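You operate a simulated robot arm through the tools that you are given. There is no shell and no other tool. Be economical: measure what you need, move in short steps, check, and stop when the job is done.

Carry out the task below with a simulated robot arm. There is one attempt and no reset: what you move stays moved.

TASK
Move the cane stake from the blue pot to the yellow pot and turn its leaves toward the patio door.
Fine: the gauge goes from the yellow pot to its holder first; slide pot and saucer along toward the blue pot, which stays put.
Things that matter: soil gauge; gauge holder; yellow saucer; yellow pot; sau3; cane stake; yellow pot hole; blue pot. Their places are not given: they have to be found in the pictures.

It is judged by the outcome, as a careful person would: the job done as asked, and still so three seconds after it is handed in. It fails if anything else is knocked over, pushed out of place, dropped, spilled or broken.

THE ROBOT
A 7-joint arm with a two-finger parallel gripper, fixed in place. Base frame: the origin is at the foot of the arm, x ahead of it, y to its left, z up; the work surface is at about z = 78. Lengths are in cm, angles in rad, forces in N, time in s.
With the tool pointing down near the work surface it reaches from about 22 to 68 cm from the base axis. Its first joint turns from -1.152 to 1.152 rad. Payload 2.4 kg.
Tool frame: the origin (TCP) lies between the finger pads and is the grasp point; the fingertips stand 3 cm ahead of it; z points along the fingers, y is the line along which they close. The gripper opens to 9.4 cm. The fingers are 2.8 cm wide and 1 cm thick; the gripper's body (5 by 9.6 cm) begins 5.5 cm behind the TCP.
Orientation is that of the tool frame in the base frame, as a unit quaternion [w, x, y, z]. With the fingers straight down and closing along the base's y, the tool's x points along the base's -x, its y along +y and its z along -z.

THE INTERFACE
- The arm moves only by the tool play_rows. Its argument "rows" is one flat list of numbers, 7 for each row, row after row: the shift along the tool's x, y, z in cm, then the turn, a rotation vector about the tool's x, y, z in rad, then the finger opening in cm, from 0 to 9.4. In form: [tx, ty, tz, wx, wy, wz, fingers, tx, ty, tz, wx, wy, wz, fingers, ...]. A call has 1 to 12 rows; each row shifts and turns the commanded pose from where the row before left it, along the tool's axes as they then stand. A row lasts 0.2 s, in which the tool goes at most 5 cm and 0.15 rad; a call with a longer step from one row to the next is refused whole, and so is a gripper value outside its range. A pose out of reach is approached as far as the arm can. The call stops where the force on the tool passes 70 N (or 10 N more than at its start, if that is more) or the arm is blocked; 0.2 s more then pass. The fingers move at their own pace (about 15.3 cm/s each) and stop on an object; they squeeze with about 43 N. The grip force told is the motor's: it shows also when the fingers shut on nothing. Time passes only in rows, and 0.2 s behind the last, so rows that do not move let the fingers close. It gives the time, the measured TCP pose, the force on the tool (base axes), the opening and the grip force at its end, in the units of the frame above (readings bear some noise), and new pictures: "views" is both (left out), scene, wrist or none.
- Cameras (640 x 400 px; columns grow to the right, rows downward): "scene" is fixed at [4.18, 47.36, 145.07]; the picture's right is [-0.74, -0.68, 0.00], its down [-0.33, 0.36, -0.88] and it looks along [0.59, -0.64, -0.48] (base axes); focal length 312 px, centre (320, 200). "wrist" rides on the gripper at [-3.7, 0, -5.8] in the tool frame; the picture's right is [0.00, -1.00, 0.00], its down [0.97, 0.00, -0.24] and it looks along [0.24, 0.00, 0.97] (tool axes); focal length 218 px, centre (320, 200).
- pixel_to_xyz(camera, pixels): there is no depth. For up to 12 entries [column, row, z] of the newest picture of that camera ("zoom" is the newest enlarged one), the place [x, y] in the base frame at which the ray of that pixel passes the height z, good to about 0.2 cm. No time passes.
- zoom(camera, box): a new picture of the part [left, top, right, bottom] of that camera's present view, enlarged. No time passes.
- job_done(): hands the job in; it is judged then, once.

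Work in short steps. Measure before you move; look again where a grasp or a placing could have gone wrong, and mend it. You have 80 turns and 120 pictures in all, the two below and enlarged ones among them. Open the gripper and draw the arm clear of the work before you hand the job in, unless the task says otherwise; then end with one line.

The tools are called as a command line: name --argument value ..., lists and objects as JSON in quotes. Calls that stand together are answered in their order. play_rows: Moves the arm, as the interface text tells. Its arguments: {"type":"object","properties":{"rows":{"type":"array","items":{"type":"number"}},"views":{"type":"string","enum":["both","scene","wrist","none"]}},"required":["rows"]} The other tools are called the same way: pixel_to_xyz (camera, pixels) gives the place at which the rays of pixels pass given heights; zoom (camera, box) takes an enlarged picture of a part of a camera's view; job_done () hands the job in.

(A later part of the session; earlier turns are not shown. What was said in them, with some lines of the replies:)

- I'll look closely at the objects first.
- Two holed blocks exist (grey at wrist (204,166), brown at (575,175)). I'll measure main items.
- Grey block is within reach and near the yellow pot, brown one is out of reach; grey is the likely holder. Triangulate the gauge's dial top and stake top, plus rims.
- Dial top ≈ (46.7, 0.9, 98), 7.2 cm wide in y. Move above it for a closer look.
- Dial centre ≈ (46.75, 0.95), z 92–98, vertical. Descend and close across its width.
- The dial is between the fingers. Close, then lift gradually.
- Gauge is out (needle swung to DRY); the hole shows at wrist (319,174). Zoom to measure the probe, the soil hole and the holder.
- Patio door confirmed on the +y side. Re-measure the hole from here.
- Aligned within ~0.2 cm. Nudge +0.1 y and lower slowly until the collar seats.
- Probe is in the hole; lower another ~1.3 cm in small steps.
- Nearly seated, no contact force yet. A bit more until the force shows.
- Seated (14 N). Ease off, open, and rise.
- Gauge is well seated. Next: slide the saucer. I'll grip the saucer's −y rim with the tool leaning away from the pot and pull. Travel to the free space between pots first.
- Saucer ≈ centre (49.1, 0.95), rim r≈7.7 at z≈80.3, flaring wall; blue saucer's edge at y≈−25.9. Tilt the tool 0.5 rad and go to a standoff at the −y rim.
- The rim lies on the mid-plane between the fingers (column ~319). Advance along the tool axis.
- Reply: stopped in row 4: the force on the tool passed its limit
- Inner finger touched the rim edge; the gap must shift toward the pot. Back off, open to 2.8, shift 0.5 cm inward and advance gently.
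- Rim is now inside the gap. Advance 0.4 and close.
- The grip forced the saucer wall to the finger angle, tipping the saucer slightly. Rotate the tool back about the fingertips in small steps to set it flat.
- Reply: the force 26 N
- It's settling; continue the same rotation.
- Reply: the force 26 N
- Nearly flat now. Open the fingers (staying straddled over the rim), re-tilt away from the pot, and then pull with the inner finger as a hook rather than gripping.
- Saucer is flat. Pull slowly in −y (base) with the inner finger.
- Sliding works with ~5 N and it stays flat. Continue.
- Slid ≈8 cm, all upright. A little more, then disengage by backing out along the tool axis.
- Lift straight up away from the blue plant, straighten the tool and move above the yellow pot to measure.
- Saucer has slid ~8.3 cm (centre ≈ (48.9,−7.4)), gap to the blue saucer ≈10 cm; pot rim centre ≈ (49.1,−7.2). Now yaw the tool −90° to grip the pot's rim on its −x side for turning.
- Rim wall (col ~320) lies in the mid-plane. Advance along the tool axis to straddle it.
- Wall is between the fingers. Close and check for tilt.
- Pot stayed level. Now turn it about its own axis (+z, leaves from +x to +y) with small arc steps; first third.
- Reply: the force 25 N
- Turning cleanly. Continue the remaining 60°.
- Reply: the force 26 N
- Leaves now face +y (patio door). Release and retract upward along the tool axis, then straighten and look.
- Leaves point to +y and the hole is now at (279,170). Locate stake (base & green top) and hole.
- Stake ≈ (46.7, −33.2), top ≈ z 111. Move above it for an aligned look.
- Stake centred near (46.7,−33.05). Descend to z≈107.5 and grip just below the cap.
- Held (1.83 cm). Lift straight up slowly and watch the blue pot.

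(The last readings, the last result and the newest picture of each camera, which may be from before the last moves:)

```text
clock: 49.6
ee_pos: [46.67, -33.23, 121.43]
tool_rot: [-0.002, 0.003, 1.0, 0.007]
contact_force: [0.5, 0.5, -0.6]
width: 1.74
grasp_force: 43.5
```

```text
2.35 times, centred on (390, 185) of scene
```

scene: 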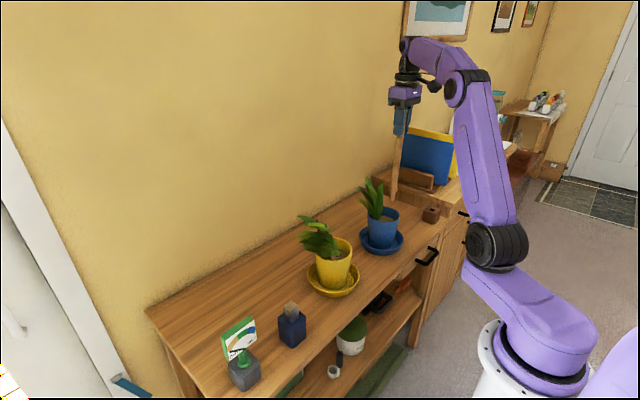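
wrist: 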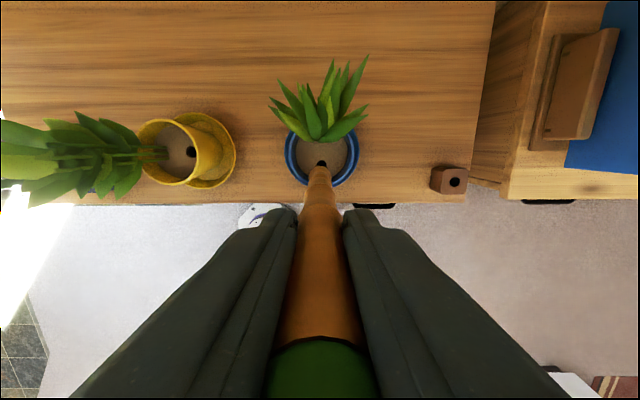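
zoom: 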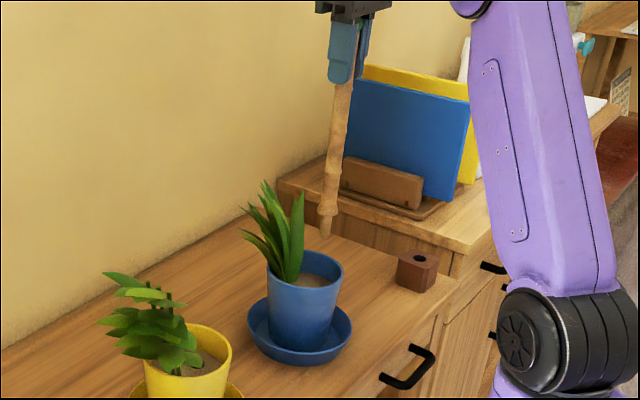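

Stake is out with its narrow spike tip visible, blue pot undisturbed. Carry toward the yellow pot along x≈46.7, clear of both plants.

play_rows --rows '[0, 1.5, -2, 0, 0, 0, 1, 0, 4, 0, 0, 0, 0, 1, 0, 4, 0, 0, 0, 0, 1, -0.6, 4, 0, 0, 0, 0, 1, -0.7, 4, 0, 0, 0, 0, 1, -0.7, 3.6, 0, 0, 0, 0, 1, -0.7, 2.5, 0, 0, 0, 0, 1, 0, 0, 0, 0, 0, 0, 1]'

zoom --camera "scene" --box '[290, 140, 400, 300]'

zoom --camera "wrist" --box '[260, 110, 380, 220]'

```text
clock: 51.4
ee_pos: [49.77, -9.91, 123.44]
tool_rot: [-0.002, 0.004, 1.0, 0.007]
contact_force: [-0.4, 0.2, -0.7]
width: 1.75
grasp_force: 43.2
```

scene: 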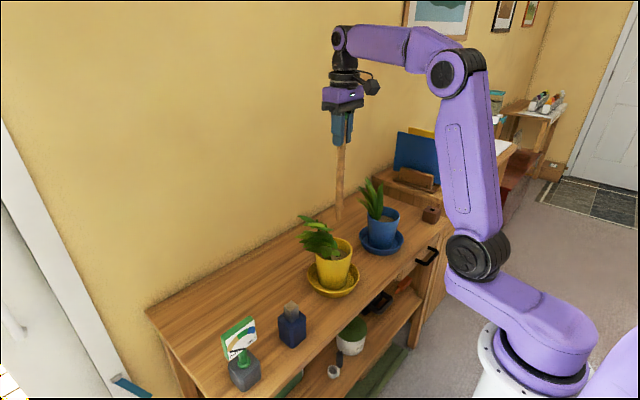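
wrist: 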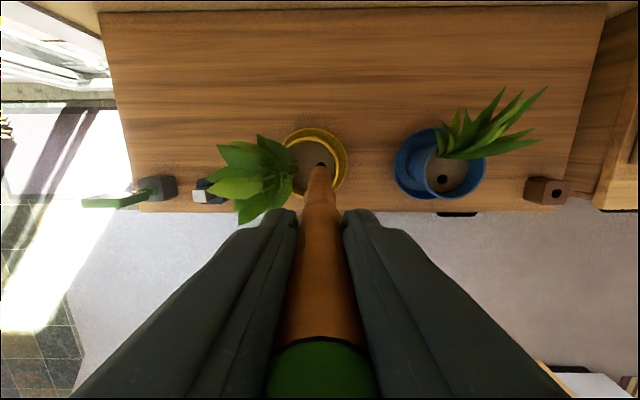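

```text
2.50 times, centred on (345, 220) of scene
```

zoom: 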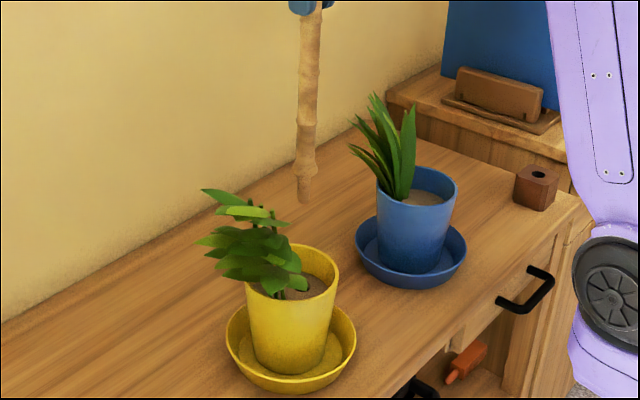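

```text
3.64 times, centred on (320, 165) of wrist
```

zoom: 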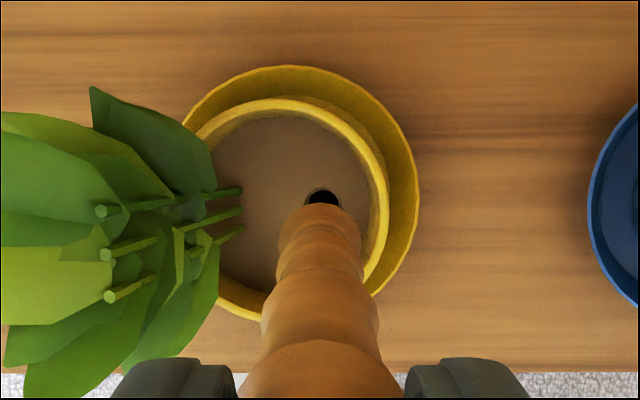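

pixel_to_xyz --camera "wrist" --pixels '[[320.5, 166.5, 87], [320.5, 166.5, 86.5]]'

pixel_to_xyz --camera "scene" --pixels '[[338.6, 220.5, 97], [338.6, 220.5, 98], [338.6, 220.5, 99], [338.6, 220.5, 100]]'

```text
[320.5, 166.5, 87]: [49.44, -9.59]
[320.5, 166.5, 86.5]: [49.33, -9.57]
```

```text
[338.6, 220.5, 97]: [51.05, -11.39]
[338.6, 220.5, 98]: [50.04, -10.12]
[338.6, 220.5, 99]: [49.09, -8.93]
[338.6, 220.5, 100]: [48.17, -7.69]
```

pixel_to_xyz --camera "wrist" --pixels '[[320.3, 166, 98.3], [320.3, 166, 101], [441.5, 179, 87]]'

zoom --camera "wrist" --box '[300, 150, 340, 175]'

zoom --camera "scene" --box '[310, 140, 370, 235]'

```text
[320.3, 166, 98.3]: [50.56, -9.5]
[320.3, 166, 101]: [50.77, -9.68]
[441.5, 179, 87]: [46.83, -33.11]
```

```text
16.00 times, centred on (320, 162) of wrist
```

zoom: 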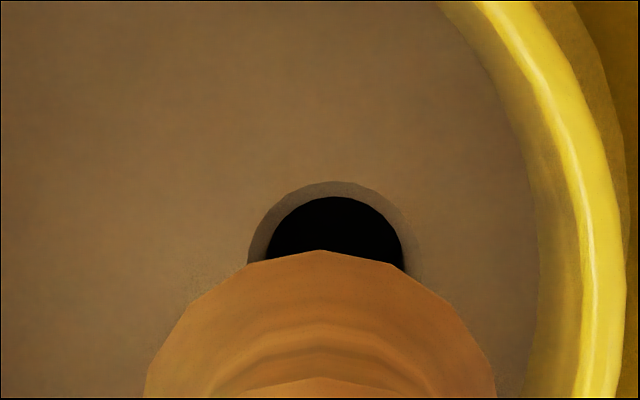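

```text
4.21 times, centred on (340, 188) of scene
```

zoom: 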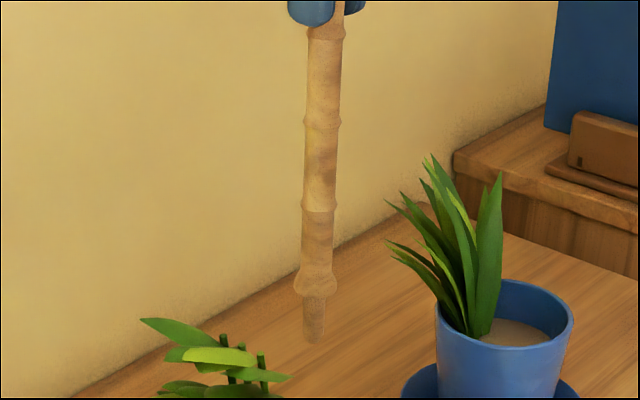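

Stake is vertical; tip ≈0.15 cm off in x. Descend to about 1 cm above the soil and check.

play_rows --rows '[0.15, 0, 3.5, 0, 0, 0, 1, 0, 0, 3, 0, 0, 0, 1, 0, 0, 2.2, 0, 0, 0, 1, 0, 0, 1, 0, 0, 0, 1, 0, 0, 0, 0, 0, 0, 1]' --views "none"

zoom --camera "scene" --box '[300, 200, 370, 290]'

zoom --camera "wrist" --box '[280, 130, 360, 185]'

```text
clock: 52.6
ee_pos: [49.44, -9.63, 113.88]
tool_rot: [-0.001, 0.004, 1.0, 0.007]
contact_force: [0.0, -0.4, -0.4]
width: 1.77
grasp_force: 43.0
```

```text
4.44 times, centred on (335, 245) of scene
```

zoom: 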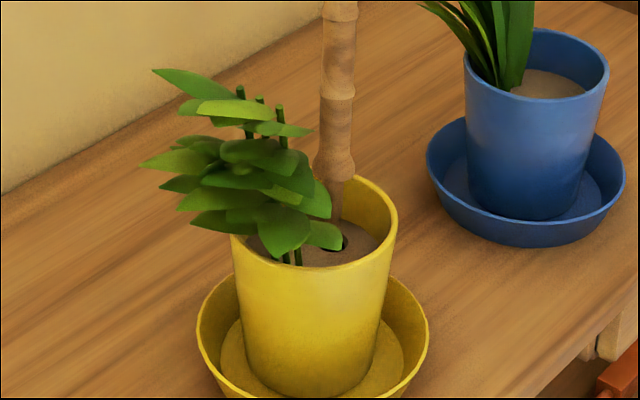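

```text
7.27 times, centred on (320, 158) of wrist
```

zoom: 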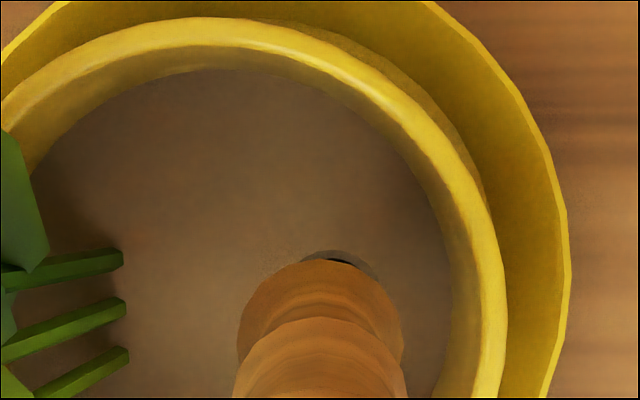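

pixel_to_xyz --camera "wrist" --pixels '[[322.3, 171.5, 87], [319.9, 177.3, 92], [319.9, 177.3, 93], [319.9, 166.3, 92]]'

zoom --camera "wrist" --box '[305, 155, 345, 180]'

zoom --camera "scene" --box '[320, 225, 350, 265]'

```text
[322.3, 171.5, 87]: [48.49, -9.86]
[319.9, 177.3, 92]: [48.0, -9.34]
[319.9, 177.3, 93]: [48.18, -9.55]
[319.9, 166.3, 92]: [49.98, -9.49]
```

```text
16.00 times, centred on (325, 168) of wrist
```

zoom: 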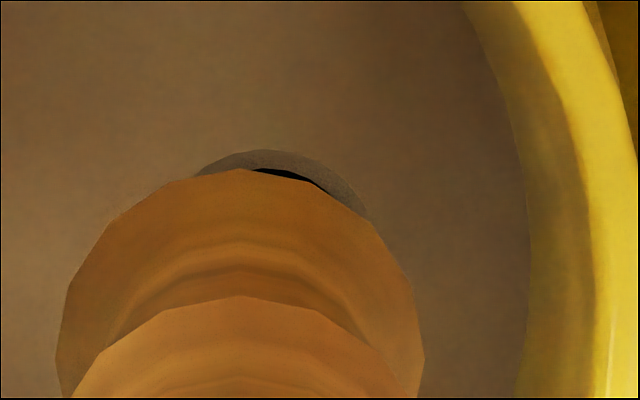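

```text
10.00 times, centred on (335, 245) of scene
```

zoom: 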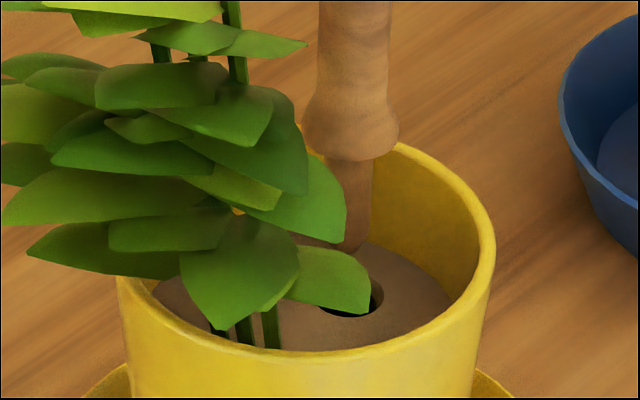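

Tip is ~1.7 cm above soil and slightly +y of the hole. Shift −0.15 in y and lower gently, watching force.

play_rows --rows '[0, -0.17, 0.4, 0, 0, 0, 1, 0, 0, 0.5, 0, 0, 0, 1, 0, 0, 0.5, 0, 0, 0, 1, 0, 0, 0.4, 0, 0, 0, 1, 0, 0, 0.4, 0, 0, 0, 1]' --views "none"

zoom --camera "scene" --box '[320, 225, 350, 265]'

zoom --camera "wrist" --box '[305, 155, 345, 180]'

```text
clock: 53.8
ee_pos: [49.37, -9.74, 111.65]
tool_rot: [-0.002, 0.004, 1.0, 0.007]
contact_force: [0.0, 0.8, -0.7]
width: 1.74
grasp_force: 43.1
```

```text
10.00 times, centred on (335, 245) of scene
```

zoom: 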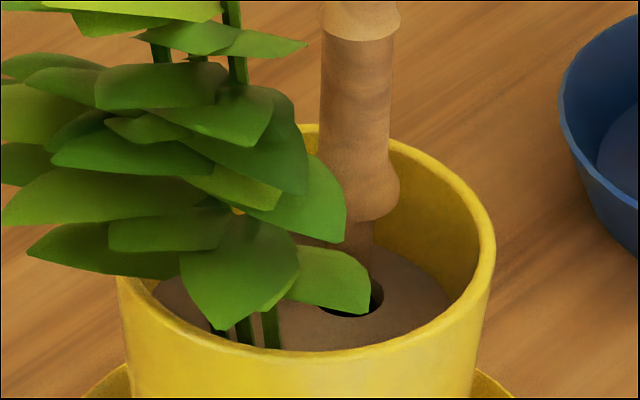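

```text
16.00 times, centred on (325, 168) of wrist
```

zoom: 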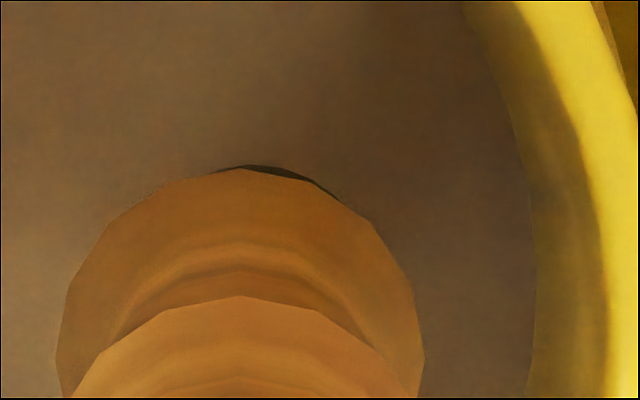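

No contact yet; both views suggest the hole lies slightly more +x. Nudge +0.2 x, −0.08 y and continue down.

play_rows --rows '[-0.2, -0.08, 0, 0, 0, 0, 1, 0, -0.01, 0.5, 0, 0, 0, 1, 0, -0.01, 0.5, 0, 0, 0, 1, 0, -0.01, 0.4, 0, 0, 0, 1]' --views "none"

zoom --camera "scene" --box '[320, 225, 350, 265]'

```text
clock: 54.8
ee_pos: [49.45, -9.81, 110.37]
tool_rot: [-0.002, 0.003, 1.0, 0.007]
contact_force: [-1.2, -0.2, -0.6]
width: 1.75
grasp_force: 43.0
```

```text
10.00 times, centred on (335, 245) of scene
```

zoom: 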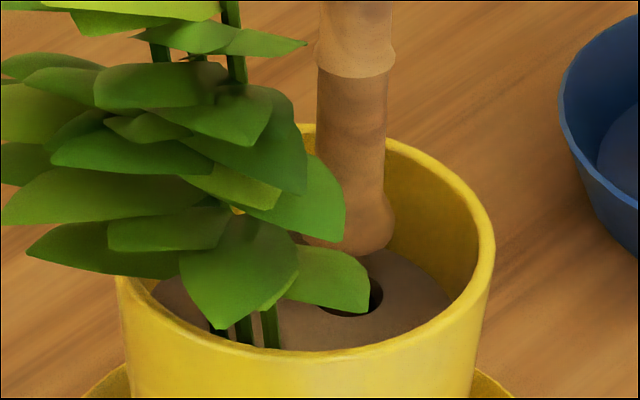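

Tip is ~1.7 cm in the hole with no contact. Continue in small steps.

play_rows --rows '[0, 0, 0.5, 0, 0, 0, 1, 0, -0.01, 0.5, 0, 0, 0, 1, 0, -0.01, 0.4, 0, 0, 0, 1, 0, 0, 0.3, 0, 0, 0, 1]' --views "none"

zoom --camera "scene" --box '[310, 225, 360, 295]'

```text
clock: 55.8
ee_pos: [49.55, -9.81, 108.58]
tool_rot: [-0.002, 0.004, 1.0, 0.007]
contact_force: [-1.2, -0.2, -0.5]
width: 1.75
grasp_force: 43.1
```

```text
5.71 times, centred on (335, 260) of scene
```

zoom: 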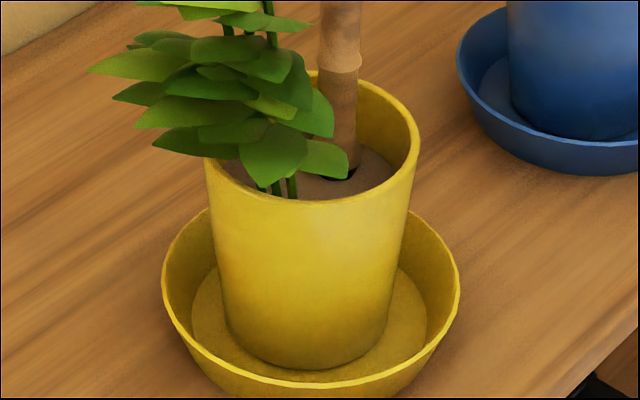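

play_rows --rows '[0, 0, 0.3, 0, 0, 0, 1, 0, 0, 0.25, 0, 0, 0, 1, 0, 0, 0.2, 0, 0, 0, 1]' --views "none"

zoom --camera "scene" --box '[320, 225, 350, 265]'

```text
clock: 56.6
ee_pos: [49.61, -9.78, 107.97]
tool_rot: [-0.001, 0.003, 1.0, 0.008]
contact_force: [-2.9, -0.5, 11.4]
width: 1.74
grasp_force: 43.5
```

```text
10.00 times, centred on (335, 245) of scene
```

zoom: 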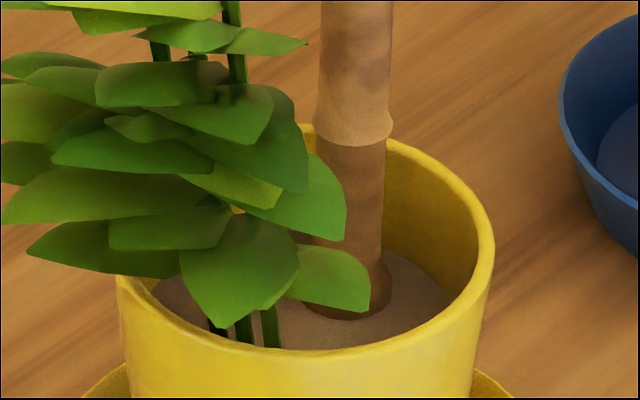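

Seated: 11 N and the shoulder rests on the soil, at the same depth as in the blue pot. Release and rise.

play_rows --rows '[0, 0, -0.05, 0, 0, 0, 1, 0, 0, 0, 0, 0, 0, 2.5, 0, 0, 0, 0, 0, 0, 5, 0, 0, 0, 0, 0, 0, 5, 0, 0, -2, 0, 0, 0, 5, 0, 0, -4, 0, 0, 0, 5, 0, 0, -4.5, 0, 0, 0, 5, 0, 0, -4.5, 0, 0, 0, 5, 3, 0, -2, 0, 0, 0, 5, 4, 0, 0, 0, 0, 0, 5]'

zoom --camera "scene" --box '[270, 140, 420, 310]'

zoom --camera "wrist" --box '[100, 40, 540, 220]'

```text
clock: 58.8
ee_pos: [42.49, -10.02, 124.8]
tool_rot: [-0.001, 0.004, 1.0, 0.007]
contact_force: [-0.6, 0.1, 0.3]
width: 4.98
grasp_force: 0.1
```

scene: 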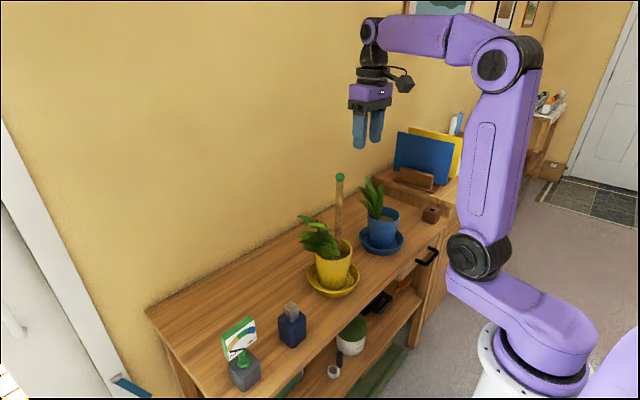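
wrist: 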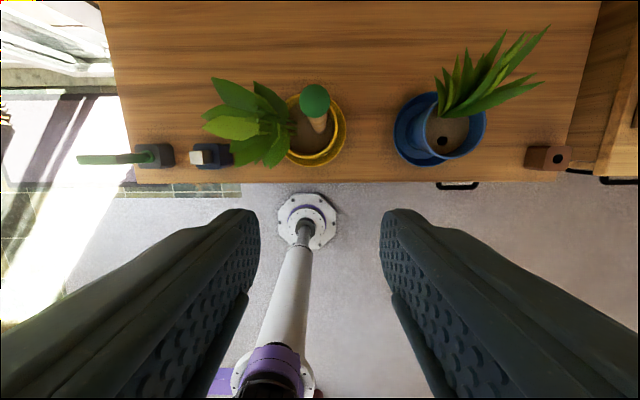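

```text
2.35 times, centred on (345, 225) of scene
```

zoom: 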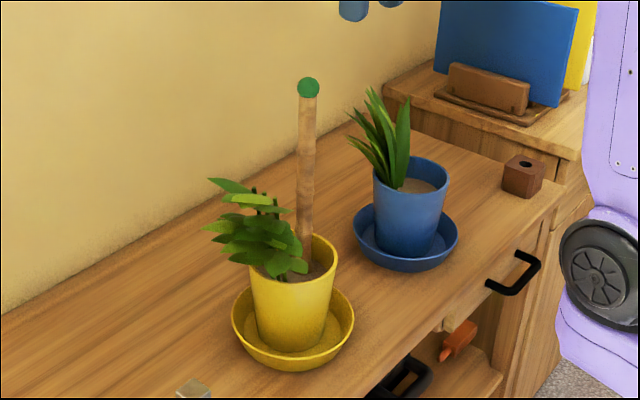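

```text
1.45 times, centred on (320, 130) of wrist
```

zoom: 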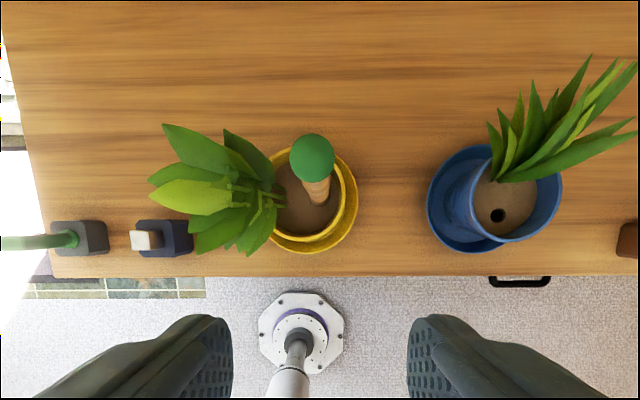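

The stake stands upright in the yellow pot with its leaves toward the patio door. The gauge is in its holder, the blue pot hasn't moved, and the arm is clear. Handing in.

job_done

```text
The job is handed in.
```

The job is handed in. The gauge is in the grey holder. The yellow pot and saucer are about 8 cm closer to the blue pot, leaving a gap of about 10 cm. The pot's leaves face the patio door and the cane stake is seated in its hole. The saucer tipped briefly while I was sliding it, but I set it flat again.
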